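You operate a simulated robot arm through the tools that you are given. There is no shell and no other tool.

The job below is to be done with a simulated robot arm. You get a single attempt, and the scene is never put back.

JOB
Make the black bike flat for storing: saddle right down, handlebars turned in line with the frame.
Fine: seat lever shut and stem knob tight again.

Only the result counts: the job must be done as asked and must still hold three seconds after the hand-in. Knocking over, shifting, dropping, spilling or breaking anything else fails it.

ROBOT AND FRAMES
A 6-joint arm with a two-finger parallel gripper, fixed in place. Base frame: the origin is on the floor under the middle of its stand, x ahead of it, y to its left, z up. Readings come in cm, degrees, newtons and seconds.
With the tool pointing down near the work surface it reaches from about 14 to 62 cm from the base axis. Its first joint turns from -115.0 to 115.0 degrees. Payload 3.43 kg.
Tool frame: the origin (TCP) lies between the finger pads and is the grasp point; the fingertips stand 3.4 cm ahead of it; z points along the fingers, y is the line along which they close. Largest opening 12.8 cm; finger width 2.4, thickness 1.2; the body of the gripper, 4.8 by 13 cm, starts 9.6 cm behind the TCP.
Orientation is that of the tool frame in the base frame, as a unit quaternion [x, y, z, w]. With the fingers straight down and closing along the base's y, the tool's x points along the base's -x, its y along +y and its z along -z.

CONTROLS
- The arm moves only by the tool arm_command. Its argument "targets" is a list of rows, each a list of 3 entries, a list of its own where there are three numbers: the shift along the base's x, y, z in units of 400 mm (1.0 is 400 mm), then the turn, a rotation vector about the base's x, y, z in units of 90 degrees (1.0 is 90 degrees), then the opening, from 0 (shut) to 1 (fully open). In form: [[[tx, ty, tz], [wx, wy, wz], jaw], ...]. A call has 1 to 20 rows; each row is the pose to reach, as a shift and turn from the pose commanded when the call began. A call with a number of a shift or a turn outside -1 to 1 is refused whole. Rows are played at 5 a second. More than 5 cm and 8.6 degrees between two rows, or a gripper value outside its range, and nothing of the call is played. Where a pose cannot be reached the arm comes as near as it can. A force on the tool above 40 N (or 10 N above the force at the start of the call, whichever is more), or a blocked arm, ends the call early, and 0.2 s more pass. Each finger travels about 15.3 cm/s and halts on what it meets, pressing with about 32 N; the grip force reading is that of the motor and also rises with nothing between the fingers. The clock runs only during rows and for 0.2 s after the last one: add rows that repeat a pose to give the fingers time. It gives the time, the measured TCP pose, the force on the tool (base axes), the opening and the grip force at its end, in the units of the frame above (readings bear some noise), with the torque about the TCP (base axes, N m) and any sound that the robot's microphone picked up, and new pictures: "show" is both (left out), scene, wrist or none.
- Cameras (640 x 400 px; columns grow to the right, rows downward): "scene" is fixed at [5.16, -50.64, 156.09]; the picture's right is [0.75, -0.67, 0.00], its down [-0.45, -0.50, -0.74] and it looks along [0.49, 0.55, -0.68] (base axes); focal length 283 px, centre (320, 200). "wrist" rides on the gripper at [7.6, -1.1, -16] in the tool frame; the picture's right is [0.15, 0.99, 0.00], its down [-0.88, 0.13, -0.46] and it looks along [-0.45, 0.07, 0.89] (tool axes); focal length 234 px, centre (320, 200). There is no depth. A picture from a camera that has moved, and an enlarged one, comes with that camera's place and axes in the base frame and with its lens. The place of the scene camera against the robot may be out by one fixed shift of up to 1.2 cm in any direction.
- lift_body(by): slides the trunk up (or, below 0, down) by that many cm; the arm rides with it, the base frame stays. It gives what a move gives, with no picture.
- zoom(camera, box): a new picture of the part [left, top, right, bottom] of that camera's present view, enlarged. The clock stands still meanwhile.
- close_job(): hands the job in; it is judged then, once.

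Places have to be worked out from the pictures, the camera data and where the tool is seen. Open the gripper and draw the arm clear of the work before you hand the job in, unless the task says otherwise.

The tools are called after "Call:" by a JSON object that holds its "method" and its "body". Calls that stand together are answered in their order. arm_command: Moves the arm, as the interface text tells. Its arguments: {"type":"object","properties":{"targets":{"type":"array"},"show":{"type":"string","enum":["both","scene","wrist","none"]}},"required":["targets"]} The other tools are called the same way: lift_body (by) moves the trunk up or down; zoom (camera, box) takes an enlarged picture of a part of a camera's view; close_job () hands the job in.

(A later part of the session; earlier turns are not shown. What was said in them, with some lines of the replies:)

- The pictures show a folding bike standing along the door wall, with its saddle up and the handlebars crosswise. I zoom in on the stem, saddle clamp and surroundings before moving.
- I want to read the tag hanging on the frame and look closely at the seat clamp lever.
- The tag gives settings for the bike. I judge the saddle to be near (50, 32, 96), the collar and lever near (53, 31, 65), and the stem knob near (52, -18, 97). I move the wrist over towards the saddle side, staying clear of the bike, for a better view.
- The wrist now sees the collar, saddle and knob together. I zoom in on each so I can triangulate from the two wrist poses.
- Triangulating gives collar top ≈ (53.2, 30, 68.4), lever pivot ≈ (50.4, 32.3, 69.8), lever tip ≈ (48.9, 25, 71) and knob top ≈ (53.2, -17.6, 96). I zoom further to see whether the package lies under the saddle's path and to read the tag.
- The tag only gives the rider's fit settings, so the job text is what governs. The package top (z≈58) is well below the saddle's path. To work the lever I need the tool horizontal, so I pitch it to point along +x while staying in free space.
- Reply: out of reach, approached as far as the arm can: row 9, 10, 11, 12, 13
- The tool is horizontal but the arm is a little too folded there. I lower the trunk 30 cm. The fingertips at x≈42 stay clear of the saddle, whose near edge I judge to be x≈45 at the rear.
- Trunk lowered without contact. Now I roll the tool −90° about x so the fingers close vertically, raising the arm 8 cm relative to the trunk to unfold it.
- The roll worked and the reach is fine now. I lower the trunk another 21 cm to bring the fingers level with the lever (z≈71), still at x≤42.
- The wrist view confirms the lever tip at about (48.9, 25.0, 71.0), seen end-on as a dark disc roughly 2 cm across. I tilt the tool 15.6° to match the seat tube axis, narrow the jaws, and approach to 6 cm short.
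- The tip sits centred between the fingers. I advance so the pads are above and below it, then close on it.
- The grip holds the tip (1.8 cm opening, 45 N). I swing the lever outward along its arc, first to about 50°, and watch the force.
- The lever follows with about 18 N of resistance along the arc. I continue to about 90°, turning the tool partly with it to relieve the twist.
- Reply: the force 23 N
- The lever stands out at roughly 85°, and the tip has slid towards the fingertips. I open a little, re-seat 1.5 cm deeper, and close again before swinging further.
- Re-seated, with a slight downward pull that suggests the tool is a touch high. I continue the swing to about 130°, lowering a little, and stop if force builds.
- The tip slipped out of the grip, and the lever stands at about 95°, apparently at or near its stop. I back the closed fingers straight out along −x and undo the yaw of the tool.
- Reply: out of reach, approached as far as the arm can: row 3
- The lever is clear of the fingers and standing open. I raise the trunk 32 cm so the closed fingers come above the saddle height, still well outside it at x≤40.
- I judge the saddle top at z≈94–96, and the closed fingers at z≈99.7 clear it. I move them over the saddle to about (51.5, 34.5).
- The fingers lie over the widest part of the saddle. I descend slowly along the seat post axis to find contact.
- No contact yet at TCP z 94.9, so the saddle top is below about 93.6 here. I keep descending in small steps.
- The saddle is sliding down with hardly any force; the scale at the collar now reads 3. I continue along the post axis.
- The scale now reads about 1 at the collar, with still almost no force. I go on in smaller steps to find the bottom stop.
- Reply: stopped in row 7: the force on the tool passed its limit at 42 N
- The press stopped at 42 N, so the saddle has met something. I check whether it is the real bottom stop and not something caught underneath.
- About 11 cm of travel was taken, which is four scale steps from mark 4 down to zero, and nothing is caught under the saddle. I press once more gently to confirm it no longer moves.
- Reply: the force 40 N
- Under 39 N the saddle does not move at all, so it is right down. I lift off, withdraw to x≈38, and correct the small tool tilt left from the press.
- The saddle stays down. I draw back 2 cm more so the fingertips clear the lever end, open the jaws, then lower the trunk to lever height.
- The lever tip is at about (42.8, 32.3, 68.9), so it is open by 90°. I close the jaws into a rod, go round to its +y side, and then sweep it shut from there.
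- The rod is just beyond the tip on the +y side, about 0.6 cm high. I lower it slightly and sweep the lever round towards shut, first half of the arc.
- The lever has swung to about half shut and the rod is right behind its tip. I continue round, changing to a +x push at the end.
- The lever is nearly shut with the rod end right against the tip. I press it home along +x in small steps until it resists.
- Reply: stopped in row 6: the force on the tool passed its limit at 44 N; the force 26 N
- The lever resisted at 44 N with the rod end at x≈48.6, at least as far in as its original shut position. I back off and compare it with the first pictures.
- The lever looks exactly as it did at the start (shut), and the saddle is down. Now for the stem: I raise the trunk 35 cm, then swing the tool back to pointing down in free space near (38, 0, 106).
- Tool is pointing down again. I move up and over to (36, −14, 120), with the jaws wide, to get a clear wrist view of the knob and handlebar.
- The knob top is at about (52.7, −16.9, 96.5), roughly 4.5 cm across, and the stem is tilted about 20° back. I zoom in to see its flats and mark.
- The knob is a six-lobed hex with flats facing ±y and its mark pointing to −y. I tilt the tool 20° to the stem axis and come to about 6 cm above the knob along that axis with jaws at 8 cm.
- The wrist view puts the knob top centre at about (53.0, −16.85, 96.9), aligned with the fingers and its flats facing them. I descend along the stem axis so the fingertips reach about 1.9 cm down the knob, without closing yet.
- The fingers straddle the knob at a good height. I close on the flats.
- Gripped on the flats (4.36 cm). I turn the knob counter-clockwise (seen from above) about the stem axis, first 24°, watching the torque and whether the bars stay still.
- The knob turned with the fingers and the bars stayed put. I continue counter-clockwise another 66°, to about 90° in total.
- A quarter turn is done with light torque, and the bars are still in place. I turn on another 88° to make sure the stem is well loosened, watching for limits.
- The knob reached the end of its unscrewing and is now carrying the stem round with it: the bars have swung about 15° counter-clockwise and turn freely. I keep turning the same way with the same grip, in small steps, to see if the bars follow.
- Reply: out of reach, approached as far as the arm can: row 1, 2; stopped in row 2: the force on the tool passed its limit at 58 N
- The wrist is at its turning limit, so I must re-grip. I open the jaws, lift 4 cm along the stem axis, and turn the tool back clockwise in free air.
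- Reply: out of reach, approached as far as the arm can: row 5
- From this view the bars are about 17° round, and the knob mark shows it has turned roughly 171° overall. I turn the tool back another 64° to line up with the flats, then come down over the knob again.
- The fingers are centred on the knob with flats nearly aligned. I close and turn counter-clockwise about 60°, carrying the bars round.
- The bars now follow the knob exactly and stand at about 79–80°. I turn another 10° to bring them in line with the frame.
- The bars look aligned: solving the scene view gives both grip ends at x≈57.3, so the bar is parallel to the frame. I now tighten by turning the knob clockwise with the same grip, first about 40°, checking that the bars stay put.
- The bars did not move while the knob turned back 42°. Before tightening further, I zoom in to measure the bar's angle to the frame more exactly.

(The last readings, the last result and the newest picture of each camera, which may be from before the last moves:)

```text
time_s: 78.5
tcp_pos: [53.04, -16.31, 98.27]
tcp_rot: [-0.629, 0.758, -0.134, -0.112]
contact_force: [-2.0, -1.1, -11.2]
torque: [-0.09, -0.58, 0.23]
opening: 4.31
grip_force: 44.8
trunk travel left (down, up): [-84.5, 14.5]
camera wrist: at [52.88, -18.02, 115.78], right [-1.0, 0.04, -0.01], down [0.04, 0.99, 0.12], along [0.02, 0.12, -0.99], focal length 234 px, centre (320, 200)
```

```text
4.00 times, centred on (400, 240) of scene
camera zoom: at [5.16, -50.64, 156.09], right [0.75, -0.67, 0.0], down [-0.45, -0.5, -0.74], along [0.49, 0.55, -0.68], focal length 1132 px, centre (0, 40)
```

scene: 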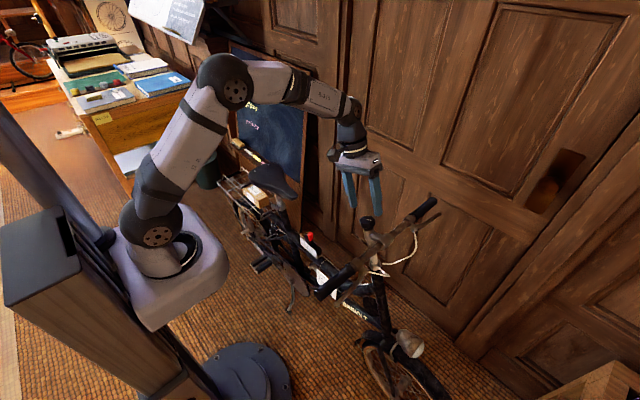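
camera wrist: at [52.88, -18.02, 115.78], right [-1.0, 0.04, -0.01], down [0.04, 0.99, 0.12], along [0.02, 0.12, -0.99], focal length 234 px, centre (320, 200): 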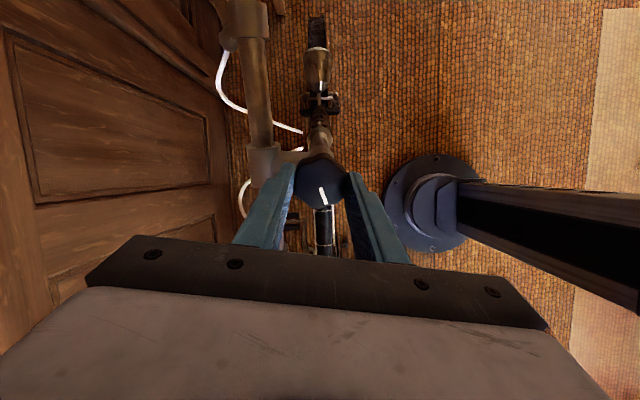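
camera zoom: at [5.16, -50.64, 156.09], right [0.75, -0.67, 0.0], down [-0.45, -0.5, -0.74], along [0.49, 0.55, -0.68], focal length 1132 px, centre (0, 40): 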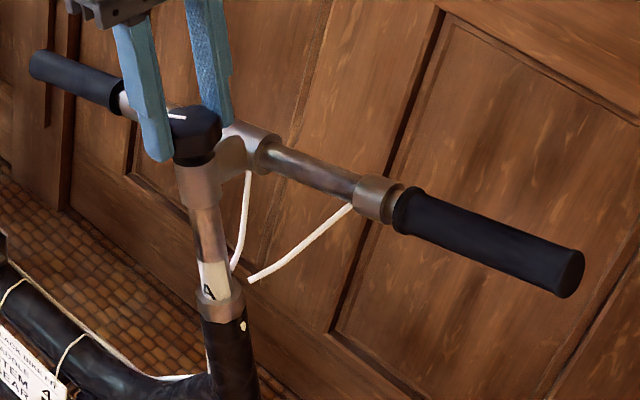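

Wrist and scene measurements put the bar at 87.5–89.5°, so it is slightly short of exactly in line. I turn back counter-clockwise against the end of the thread, going 2° further to trim it.

Call:
{"method": "arm_command", "body": {"targets": [[[0, 0, 0], [0, 0.0278, 0.0764], 0.1], [[0, 0, 0], [0, 0.0556, 0.1528], 0.1], [[0, 0, 0], [0, 0.0834, 0.2293], 0.1], [[0, 0, 0], [0, 0.1112, 0.3057], 0.1], [[0, 0, 0], [0, 0.139, 0.3821], 0.1], [[0, 0, 0], [0, 0.1668, 0.4585], 0.1], [[0, 0, 0], [0, 0.1675, 0.4604], 0.1], [[0, 0, 0], [0, 0.1675, 0.4604], 0.1]], "show": "wrist"}}

Call:
{"method": "zoom", "body": {"camera": "wrist", "box": [190, 0, 390, 140]}}

Call:
{"method": "zoom", "body": {"camera": "scene", "box": [320, 190, 480, 290]}}

```text
time_s: 80.3
tcp_pos: [53.05, -16.41, 98.19]
tcp_rot: [0.868, -0.465, 0.082, 0.153]
contact_force: [-3.7, 1.5, -9.7]
torque: [0.88, 0.66, -0.34]
opening: 4.34
grip_force: 44.8
trunk travel left (down, up): [-84.5, 14.5]
camera wrist: at [58.27, -16.19, 115.12], right [-0.74, -0.63, 0.23], down [-0.6, 0.78, 0.2], along [-0.3, 0.01, -0.95], focal length 234 px, centre (320, 200)
```

wrist: 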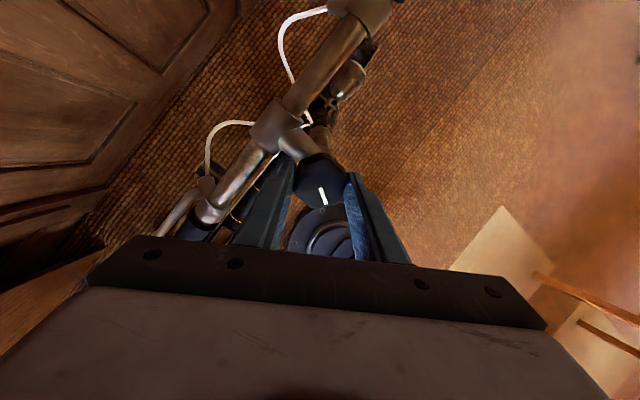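

```text
2.86 times, centred on (290, 70) of wrist
camera zoom: at [58.27, -16.19, 115.12], right [-0.74, -0.63, 0.23], down [-0.6, 0.78, 0.2], along [-0.3, 0.01, -0.95], focal length 669 px, centre (406, 571)
```

zoom: 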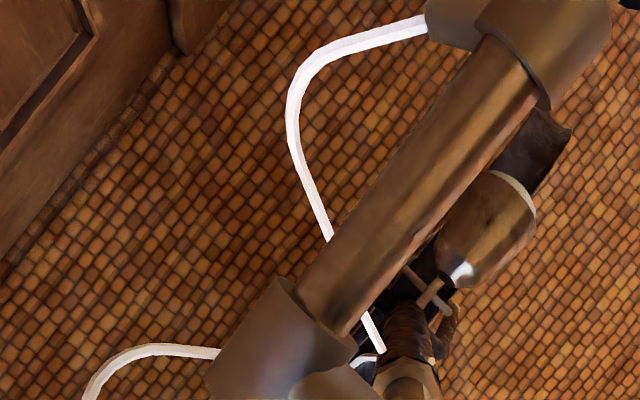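

```text
4.00 times, centred on (400, 240) of scene
camera zoom: at [5.16, -50.64, 156.09], right [0.75, -0.67, 0.0], down [-0.45, -0.5, -0.74], along [0.49, 0.55, -0.68], focal length 1132 px, centre (0, 40)
```

zoom: 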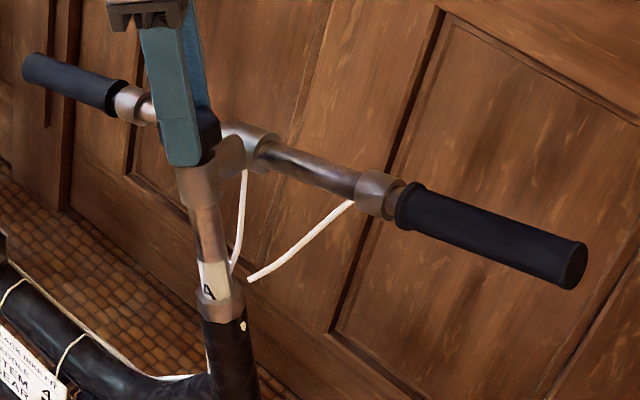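

The wrist measurement now gives about 90.4°, and the scene agrees to within a degree. I now tighten: clockwise 84° first, checking that the bars do not follow.

Call:
{"method": "arm_command", "body": {"targets": [[[0, 0, 0], [0, -0.029, -0.0798], 0.1], [[0, 0, 0], [0, -0.058, -0.1595], 0.1], [[0, 0, 0], [0, -0.087, -0.2393], 0.1], [[0, 0, 0], [0, -0.116, -0.319], 0.1], [[0, 0, 0], [0, -0.145, -0.3988], 0.1], [[0, 0, 0], [0, -0.174, -0.4785], 0.1], [[0, 0, 0], [0, -0.203, -0.5583], 0.1], [[0, 0, 0], [0, -0.232, -0.638], 0.1], [[0, 0, 0], [0, -0.261, -0.7178], 0.1], [[0, 0, 0], [0, -0.29, -0.7975], 0.1], [[0, 0, 0], [0, -0.319, -0.8773], 0.1]], "show": "wrist"}}

Call:
{"method": "zoom", "body": {"camera": "wrist", "box": [220, 100, 420, 260]}}

Call:
{"method": "zoom", "body": {"camera": "scene", "box": [320, 190, 480, 290]}}

```text
time_s: 82.7
tcp_pos: [53.11, -16.3, 98.14]
tcp_rot: [-0.332, 0.927, -0.164, -0.06]
contact_force: [-4.9, 1.4, -14.2]
torque: [0.74, -0.74, 0.32]
opening: 4.32
grip_force: 44.8
trunk travel left (down, up): [-84.5, 14.5]
camera wrist: at [48.03, -16.16, 115.13], right [-0.74, 0.63, -0.23], down [0.6, 0.78, 0.2], along [0.3, 0.01, -0.95], focal length 234 px, centre (320, 200)
```

wrist: 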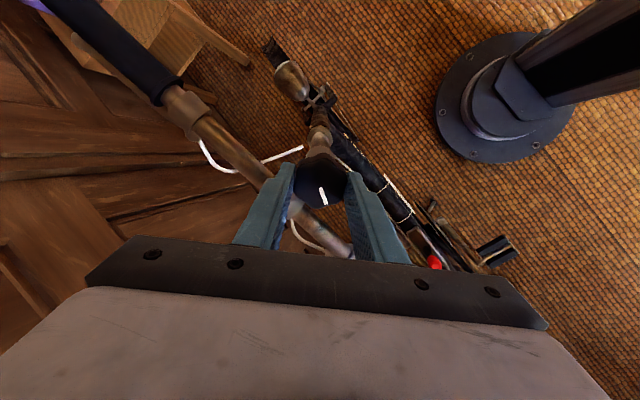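

```text
2.50 times, centred on (320, 180) of wrist
camera zoom: at [48.03, -16.16, 115.13], right [-0.74, 0.63, -0.23], down [0.6, 0.78, 0.2], along [0.3, 0.01, -0.95], focal length 585 px, centre (320, 250)
```

zoom: 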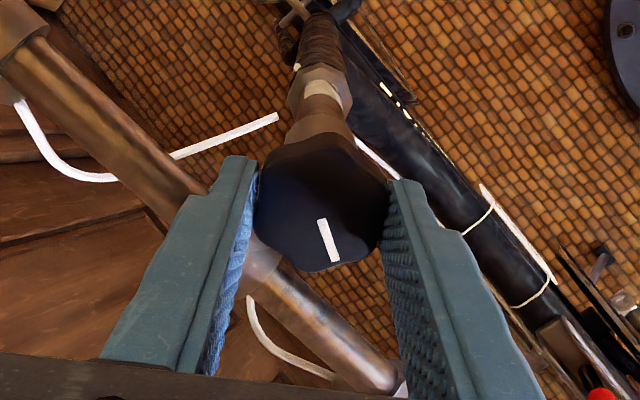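

```text
4.00 times, centred on (400, 240) of scene
camera zoom: at [5.16, -50.64, 156.09], right [0.75, -0.67, 0.0], down [-0.45, -0.5, -0.74], along [0.49, 0.55, -0.68], focal length 1132 px, centre (0, 40)
```

zoom: 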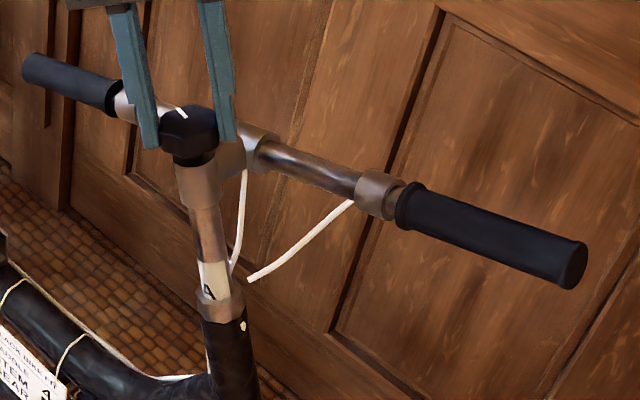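

The bars hold still while the knob turns. I continue clockwise another 64°, in steps, watching for the torque to build as it tightens.

Call:
{"method": "arm_command", "body": {"targets": [[[0, -0.001, -0.002], [0, -0.0304, -0.0836], 0.1], [[0, -0.001, -0.003], [0, -0.0608, -0.1671], 0.1], [[0, -0.001, -0.003], [0, -0.0912, -0.2507], 0.1], [[0, -0.001, -0.003], [0, -0.1216, -0.3342], 0.1], [[0, -0.001, -0.003], [0, -0.152, -0.4178], 0.1], [[0, -0.001, -0.003], [0, -0.1824, -0.5013], 0.1], [[0, -0.001, -0.003], [0, -0.2128, -0.5849], 0.1], [[0, -0.001, -0.003], [0, -0.2432, -0.6684], 0.1]], "show": "wrist"}}

Call:
{"method": "zoom", "body": {"camera": "wrist", "box": [220, 100, 420, 260]}}

Call:
{"method": "zoom", "body": {"camera": "scene", "box": [320, 190, 480, 290]}}

```text
time_s: 84.5
tcp_pos: [52.97, -16.28, 98.17]
tcp_rot: [0.211, 0.962, -0.17, 0.037]
contact_force: [-0.2, 0.9, 2.8]
torque: [-0.5, 0.36, -0.04]
opening: 4.34
grip_force: 45.1
trunk travel left (down, up): [-84.5, 14.5]
camera wrist: at [45.79, -8.82, 112.44], right [0.28, 0.9, -0.33], down [0.85, -0.08, 0.51], along [0.44, -0.42, -0.79], focal length 234 px, centre (320, 200)
```

wrist: 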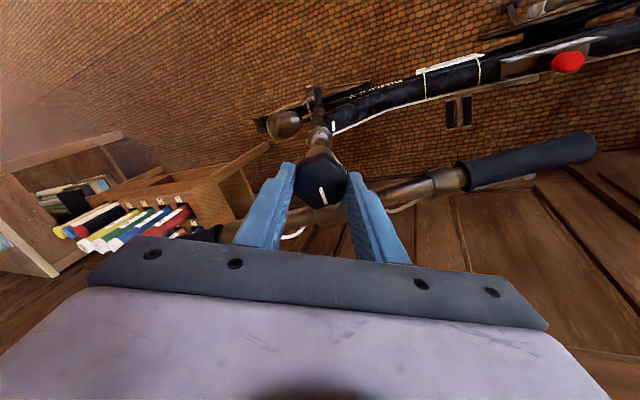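

```text
2.50 times, centred on (320, 180) of wrist
camera zoom: at [45.79, -8.82, 112.44], right [0.28, 0.9, -0.33], down [0.85, -0.08, 0.51], along [0.44, -0.42, -0.79], focal length 585 px, centre (320, 250)
```

zoom: 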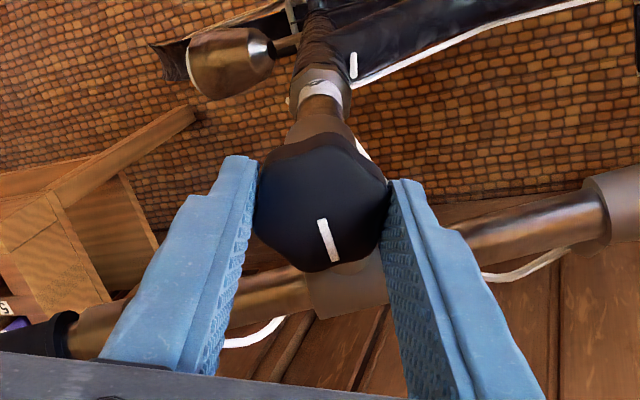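

```text
4.00 times, centred on (400, 240) of scene
camera zoom: at [5.16, -50.64, 156.09], right [0.75, -0.67, 0.0], down [-0.45, -0.5, -0.74], along [0.49, 0.55, -0.68], focal length 1132 px, centre (0, 40)
```

zoom: 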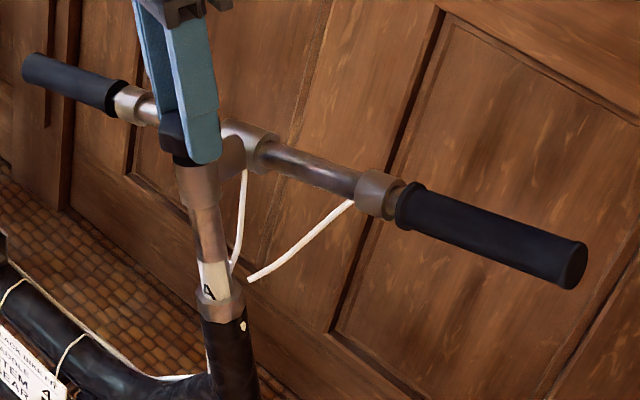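

Total clockwise turn is now 148°, with the bars unmoved and torque still low. I go on in 8° steps; it should come tight at around 150–155°.

Call:
{"method": "arm_command", "body": {"targets": [[[0, 0, 0], [0, -0.0152, -0.0418], 0.1], [[0, 0, 0], [0, -0.0304, -0.0836], 0.1], [[0, 0, 0], [0, -0.0456, -0.1253], 0.1], [[0, 0, 0], [0, -0.0608, -0.1671], 0.1]], "show": "wrist"}}

Call:
{"method": "zoom", "body": {"camera": "wrist", "box": [220, 100, 420, 260]}}

Call:
{"method": "zoom", "body": {"camera": "scene", "box": [320, 190, 480, 290]}}

```text
time_s: 85.5
tcp_pos: [53.0, -16.26, 98.0]
tcp_rot: [0.342, 0.924, -0.162, 0.06]
contact_force: [0.7, 0.9, 1.6]
torque: [0.07, 0.2, 0.34]
opening: 4.35
grip_force: 44.7
trunk travel left (down, up): [-84.5, 14.5]
camera wrist: at [46.65, -7.02, 111.73], right [0.53, 0.8, -0.29], down [0.75, -0.29, 0.59], along [0.38, -0.53, -0.75], focal length 234 px, centre (320, 200)
```

wrist: 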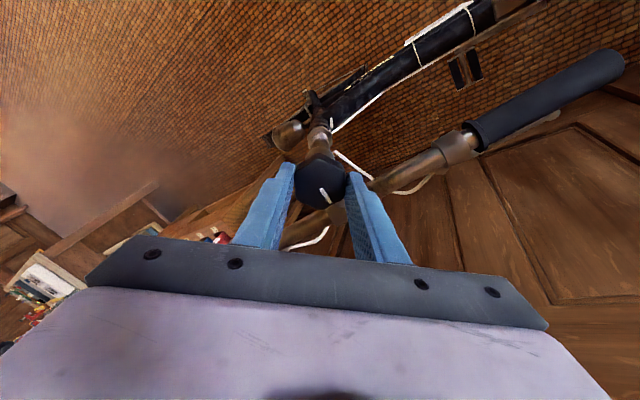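

```text
2.50 times, centred on (320, 180) of wrist
camera zoom: at [46.65, -7.02, 111.73], right [0.53, 0.8, -0.29], down [0.75, -0.29, 0.59], along [0.38, -0.53, -0.75], focal length 585 px, centre (320, 250)
```

zoom: 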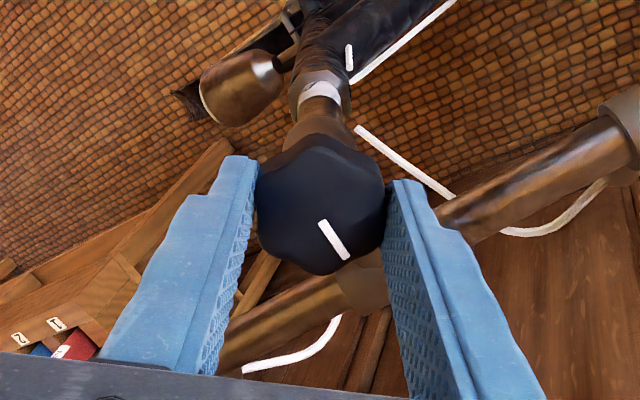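

```text
4.00 times, centred on (400, 240) of scene
camera zoom: at [5.16, -50.64, 156.09], right [0.75, -0.67, 0.0], down [-0.45, -0.5, -0.74], along [0.49, 0.55, -0.68], focal length 1132 px, centre (0, 40)
```

zoom: 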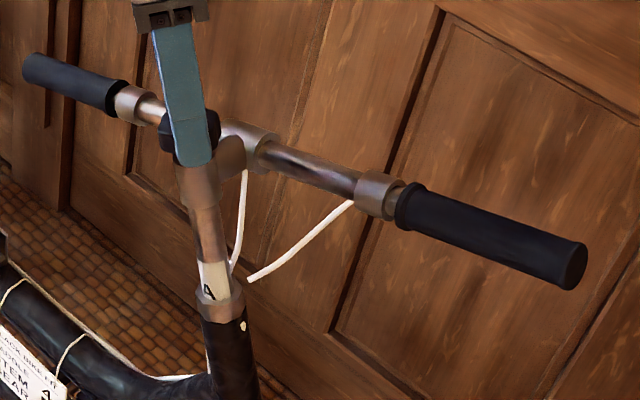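

The mark has started lagging behind the fingers by about 12°, so the knob came up against its tight stop at roughly 152–154° and the grip slipped, with the bars still in line. I open, re-align with the flats, and give one more clockwise twist to be sure it is tight.

Call:
{"method": "arm_command", "body": {"targets": [[[0, 0, 0], [0, 0, 0], 0.3], [[0, 0, 0], [0, 0, 0], 0.45], [[0, 0, 0], [0, 0.0228, 0.0627], 0.45], [[0, 0, 0], [0, 0.0456, 0.1253], 0.45], [[0, 0, 0], [0, 0.0456, 0.1253], 0.3], [[0, 0, 0], [0, 0.0456, 0.1253], 0.15], [[0, 0, 0], [0, 0.0456, 0.1253], 0.1], [[0, 0, 0], [0, 0.0456, 0.1253], 0.1]], "show": "wrist"}}

Call:
{"method": "zoom", "body": {"camera": "wrist", "box": [220, 100, 420, 260]}}

```text
time_s: 87.3
tcp_pos: [53.02, -16.26, 98.17]
tcp_rot: [0.242, 0.955, -0.169, 0.043]
contact_force: [0.2, 1.5, -3.2]
torque: [0.17, -0.25, 0.2]
opening: 4.35
grip_force: 45.0
trunk travel left (down, up): [-84.5, 14.5]
camera wrist: at [45.97, -8.39, 112.27], right [0.34, 0.88, -0.32], down [0.84, -0.13, 0.53], along [0.43, -0.45, -0.78], focal length 234 px, centre (320, 200)
```

wrist: 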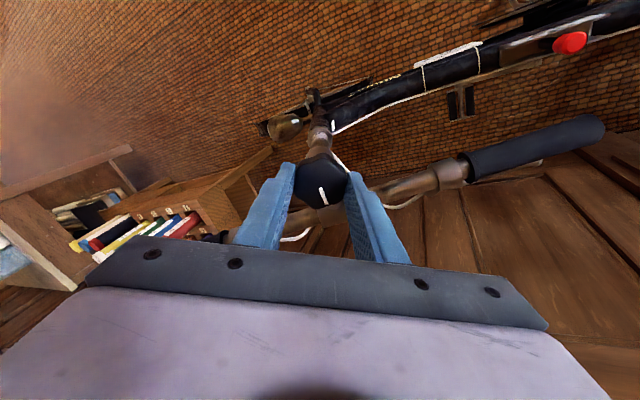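

```text
2.50 times, centred on (320, 180) of wrist
camera zoom: at [45.97, -8.39, 112.27], right [0.34, 0.88, -0.32], down [0.84, -0.13, 0.53], along [0.43, -0.45, -0.78], focal length 585 px, centre (320, 250)
```

zoom: 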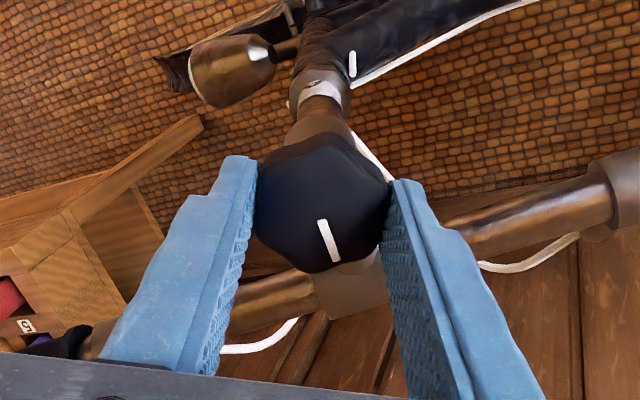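

Now aligned at tool angle −28°, so the knob has come back 152°, the same as it was unscrewed. I twist clockwise 12° more to confirm it resists.

Call:
{"method": "arm_command", "body": {"targets": [[[0, 0, 0], [0, -0.0152, -0.0418], 0], [[0, 0, 0], [0, -0.0304, -0.0836], 0], [[0, 0, 0], [0, -0.0456, -0.1253], 0], [[0, 0, 0], [0, -0.0456, -0.1253], 0]], "show": "wrist"}}

Call:
{"method": "zoom", "body": {"camera": "wrist", "box": [220, 100, 420, 260]}}

Call:
{"method": "zoom", "body": {"camera": "scene", "box": [320, 190, 480, 290]}}

```text
time_s: 88.3
tcp_pos: [53.06, -16.4, 98.17]
tcp_rot: [0.342, 0.924, -0.163, 0.059]
contact_force: [0.6, 0.8, -5.6]
torque: [0.01, -0.16, 0.2]
opening: 4.37
grip_force: 44.9
trunk travel left (down, up): [-84.5, 14.5]
camera wrist: at [46.73, -7.05, 111.8], right [0.53, 0.8, -0.29], down [0.75, -0.29, 0.59], along [0.38, -0.53, -0.75], focal length 234 px, centre (320, 200)
```

wrist: 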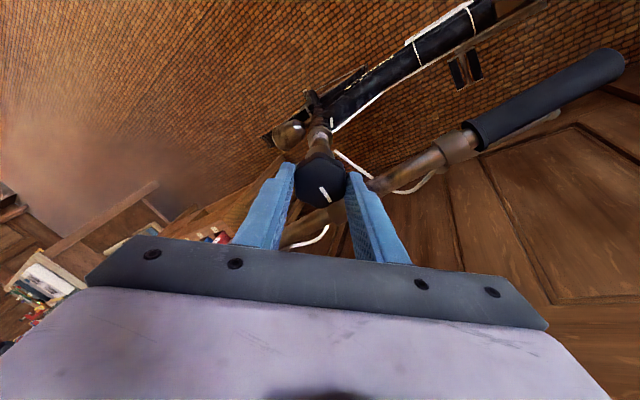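

```text
2.50 times, centred on (320, 180) of wrist
camera zoom: at [46.73, -7.05, 111.8], right [0.53, 0.8, -0.29], down [0.75, -0.29, 0.59], along [0.38, -0.53, -0.75], focal length 585 px, centre (320, 250)
```

zoom: 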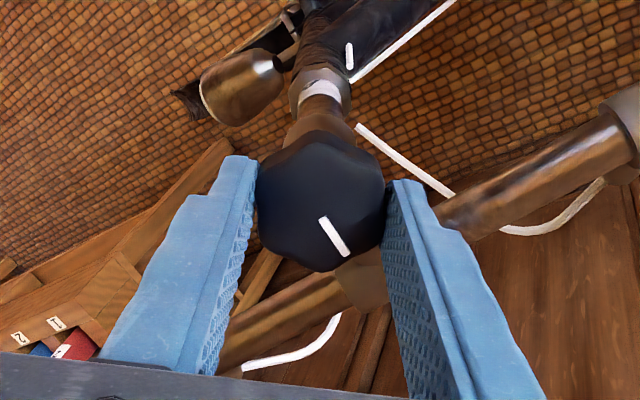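

```text
4.00 times, centred on (400, 240) of scene
camera zoom: at [5.16, -50.64, 156.09], right [0.75, -0.67, 0.0], down [-0.45, -0.5, -0.74], along [0.49, 0.55, -0.68], focal length 1132 px, centre (0, 40)
```

zoom: 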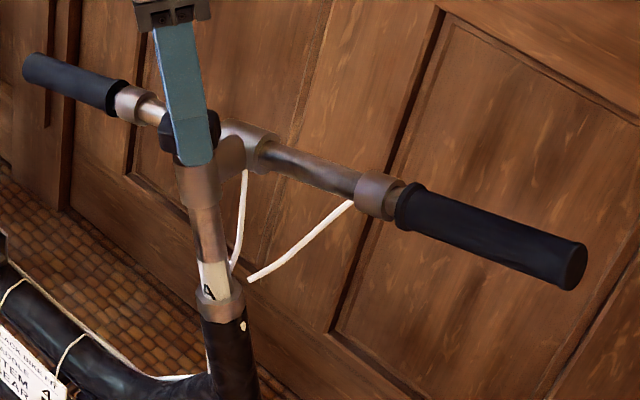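

The knob did not budge and the bars stayed put under the twist, so the stem is locked. I open the jaws and lift off along the stem axis.

Call:
{"method": "arm_command", "body": {"targets": [[[0, 0, 0], [0, 0, 0], 0.3], [[0, 0, 0], [0, 0, 0], 0.5], [[0, 0, 0], [0, 0, 0], 0.6], [[0, 0.017, 0.047], [0, 0, 0], 0.6], [[0, 0.034, 0.094], [0, 0, 0], 0.6], [[0, 0.06, 0.165], [0, 0, 0], 0.6], [[0, 0.09, 0.26], [0, 0, 0], 0.6], [[-0.05, 0.1, 0.36], [0, 0, 0], 0.6], [[-0.12, 0.1, 0.42], [0, 0, 0], 0.6], [[-0.2, 0.1, 0.46], [0, 0, 0], 0.6]]}}

Call:
{"method": "zoom", "body": {"camera": "scene", "box": [310, 180, 470, 280]}}

Call:
{"method": "zoom", "body": {"camera": "scene", "box": [220, 130, 340, 230]}}

```text
time_s: 90.5
tcp_pos: [44.91, -12.38, 116.48]
tcp_rot: [0.341, 0.924, -0.163, 0.06]
contact_force: [-1.1, -0.4, -0.2]
torque: [0.05, -0.03, 0.0]
opening: 7.66
grip_force: 0.1
trunk travel left (down, up): [-84.5, 14.5]
camera wrist: at [38.49, -3.01, 130.15], right [0.53, 0.8, -0.29], down [0.75, -0.29, 0.59], along [0.39, -0.53, -0.75], focal length 234 px, centre (320, 200)
```

scene: 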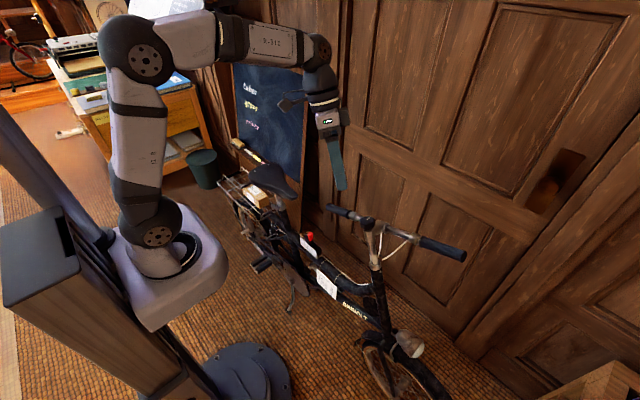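
wrist: 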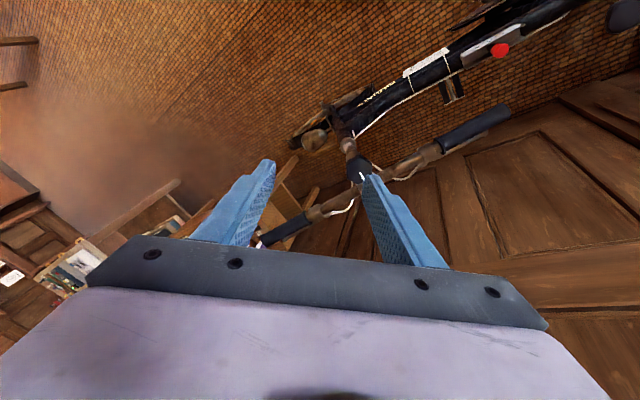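

```text
4.00 times, centred on (390, 230) of scene
camera zoom: at [5.16, -50.64, 156.09], right [0.75, -0.67, 0.0], down [-0.45, -0.5, -0.74], along [0.49, 0.55, -0.68], focal length 1132 px, centre (40, 80)
```

zoom: 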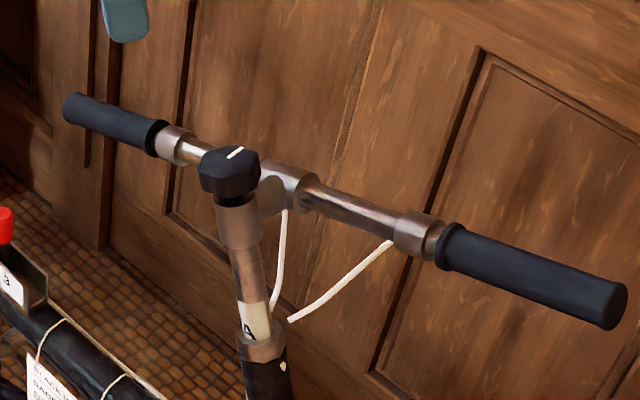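

```text
4.00 times, centred on (280, 180) of scene
camera zoom: at [5.16, -50.64, 156.09], right [0.75, -0.67, 0.0], down [-0.45, -0.5, -0.74], along [0.49, 0.55, -0.68], focal length 1132 px, centre (480, 280)
```

zoom: 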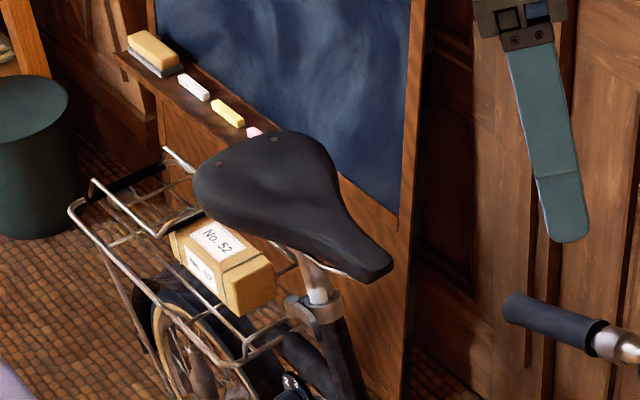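

Handlebars are in line, the knob is tight, the saddle is down and the lever shut. I draw the arm further back from the bike and take a last look at everything.

Call:
{"method": "arm_command", "body": {"targets": [[[-0.08, 0.05, 0.04], [0, 0.02, 0.055], 0.6], [[-0.16, 0.1, 0.08], [0, 0.045, 0.12], 0.6], [[-0.24, 0.15, 0.1], [0, 0.07, 0.19], 0.6], [[-0.3, 0.2, 0.1], [0, 0.09, 0.25], 0.6], [[-0.34, 0.24, 0.1], [0, 0.11, 0.3], 0.6], [[-0.36, 0.26, 0.1], [0, 0.11, 0.3], 0.6], [[-0.36, 0.26, 0.1], [0, 0.11, 0.3], 0.6]]}}

Call:
{"method": "zoom", "body": {"camera": "scene", "box": [255, 175, 305, 220]}}

Call:
{"method": "zoom", "body": {"camera": "scene", "box": [310, 180, 480, 390]}}

```text
time_s: 92.1
tcp_pos: [30.5, -2.04, 120.42]
tcp_rot: [0.101, 0.98, -0.173, 0.016]
contact_force: [0.6, 0.2, 0.1]
torque: [0.04, 0.0, 0.01]
opening: 7.67
grip_force: 0.0
trunk travel left (down, up): [-84.5, 14.5]
camera wrist: at [23.09, 3.92, 135.37], right [0.06, 0.94, -0.34], down [0.89, 0.11, 0.44], along [0.45, -0.33, -0.83], focal length 234 px, centre (320, 200)
```

scene: 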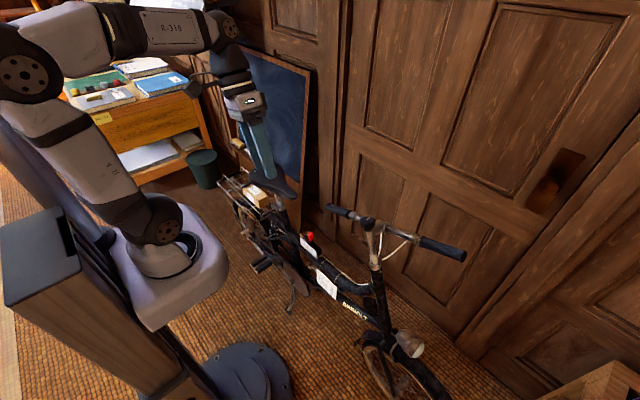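
wrist: 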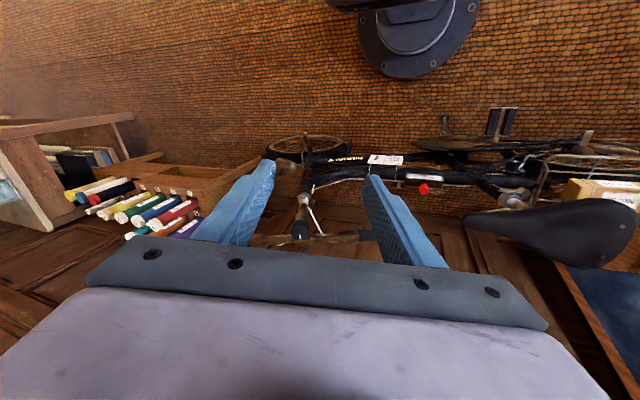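

```text
8.89 times, centred on (280, 198) of scene
camera zoom: at [5.16, -50.64, 156.09], right [0.75, -0.67, 0.0], down [-0.45, -0.5, -0.74], along [0.49, 0.55, -0.68], focal length 2515 px, centre (676, 222)
```

zoom: 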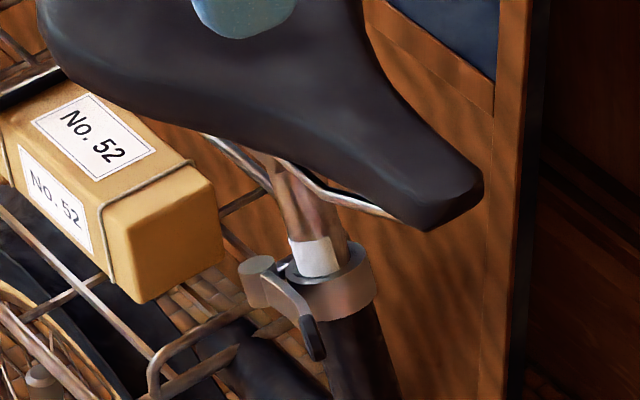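

```text
1.90 times, centred on (395, 285) of scene
camera zoom: at [5.16, -50.64, 156.09], right [0.75, -0.67, 0.0], down [-0.45, -0.5, -0.74], along [0.49, 0.55, -0.68], focal length 539 px, centre (177, 38)
```

zoom: 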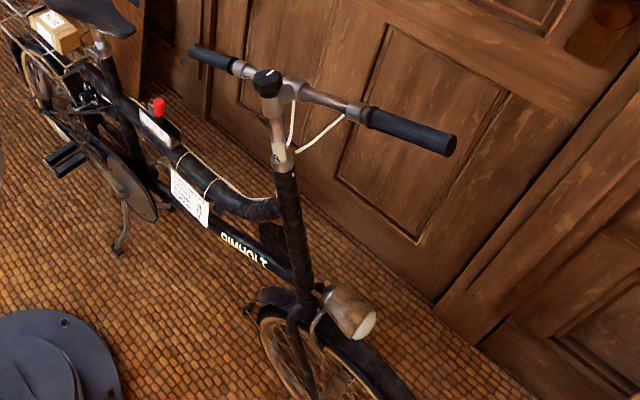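

Last check: the saddle is at its bottom stop with the lever in its original shut position. The bars are in line with the frame with the knob back to its tight stop, the package, dial and gear lever look untouched, and the arm is clear with jaws open. I hand the job in.

Call:
{"method": "close_job", "body": {}}

```text
The job is handed in.
```

The black bike is set flat for storing, and I've handed the job in.

- **Saddle:** It went down until it stopped, and pressing with about 39 N moved it no further. Around 6 cm of seat post still shows above the collar. Nothing was caught under the saddle, so I took this as its lowest position.
- **Seat lever:** It is pushed fully shut and sits where it did at the start.
- **Handlebars:** They are turned a quarter turn counter-clockwise and are in line with the frame to within a degree or two. The front wheel stayed straight.
- **Stem knob:** It is tight again. It turned back about as far as it had been unscrewed (about 152°). On two further clockwise twists the gripper slipped while the knob and bars stayed put.

The package, gear lever and numbered dial look untouched in the last pictures. The arm is clear of the bike with its gripper open.
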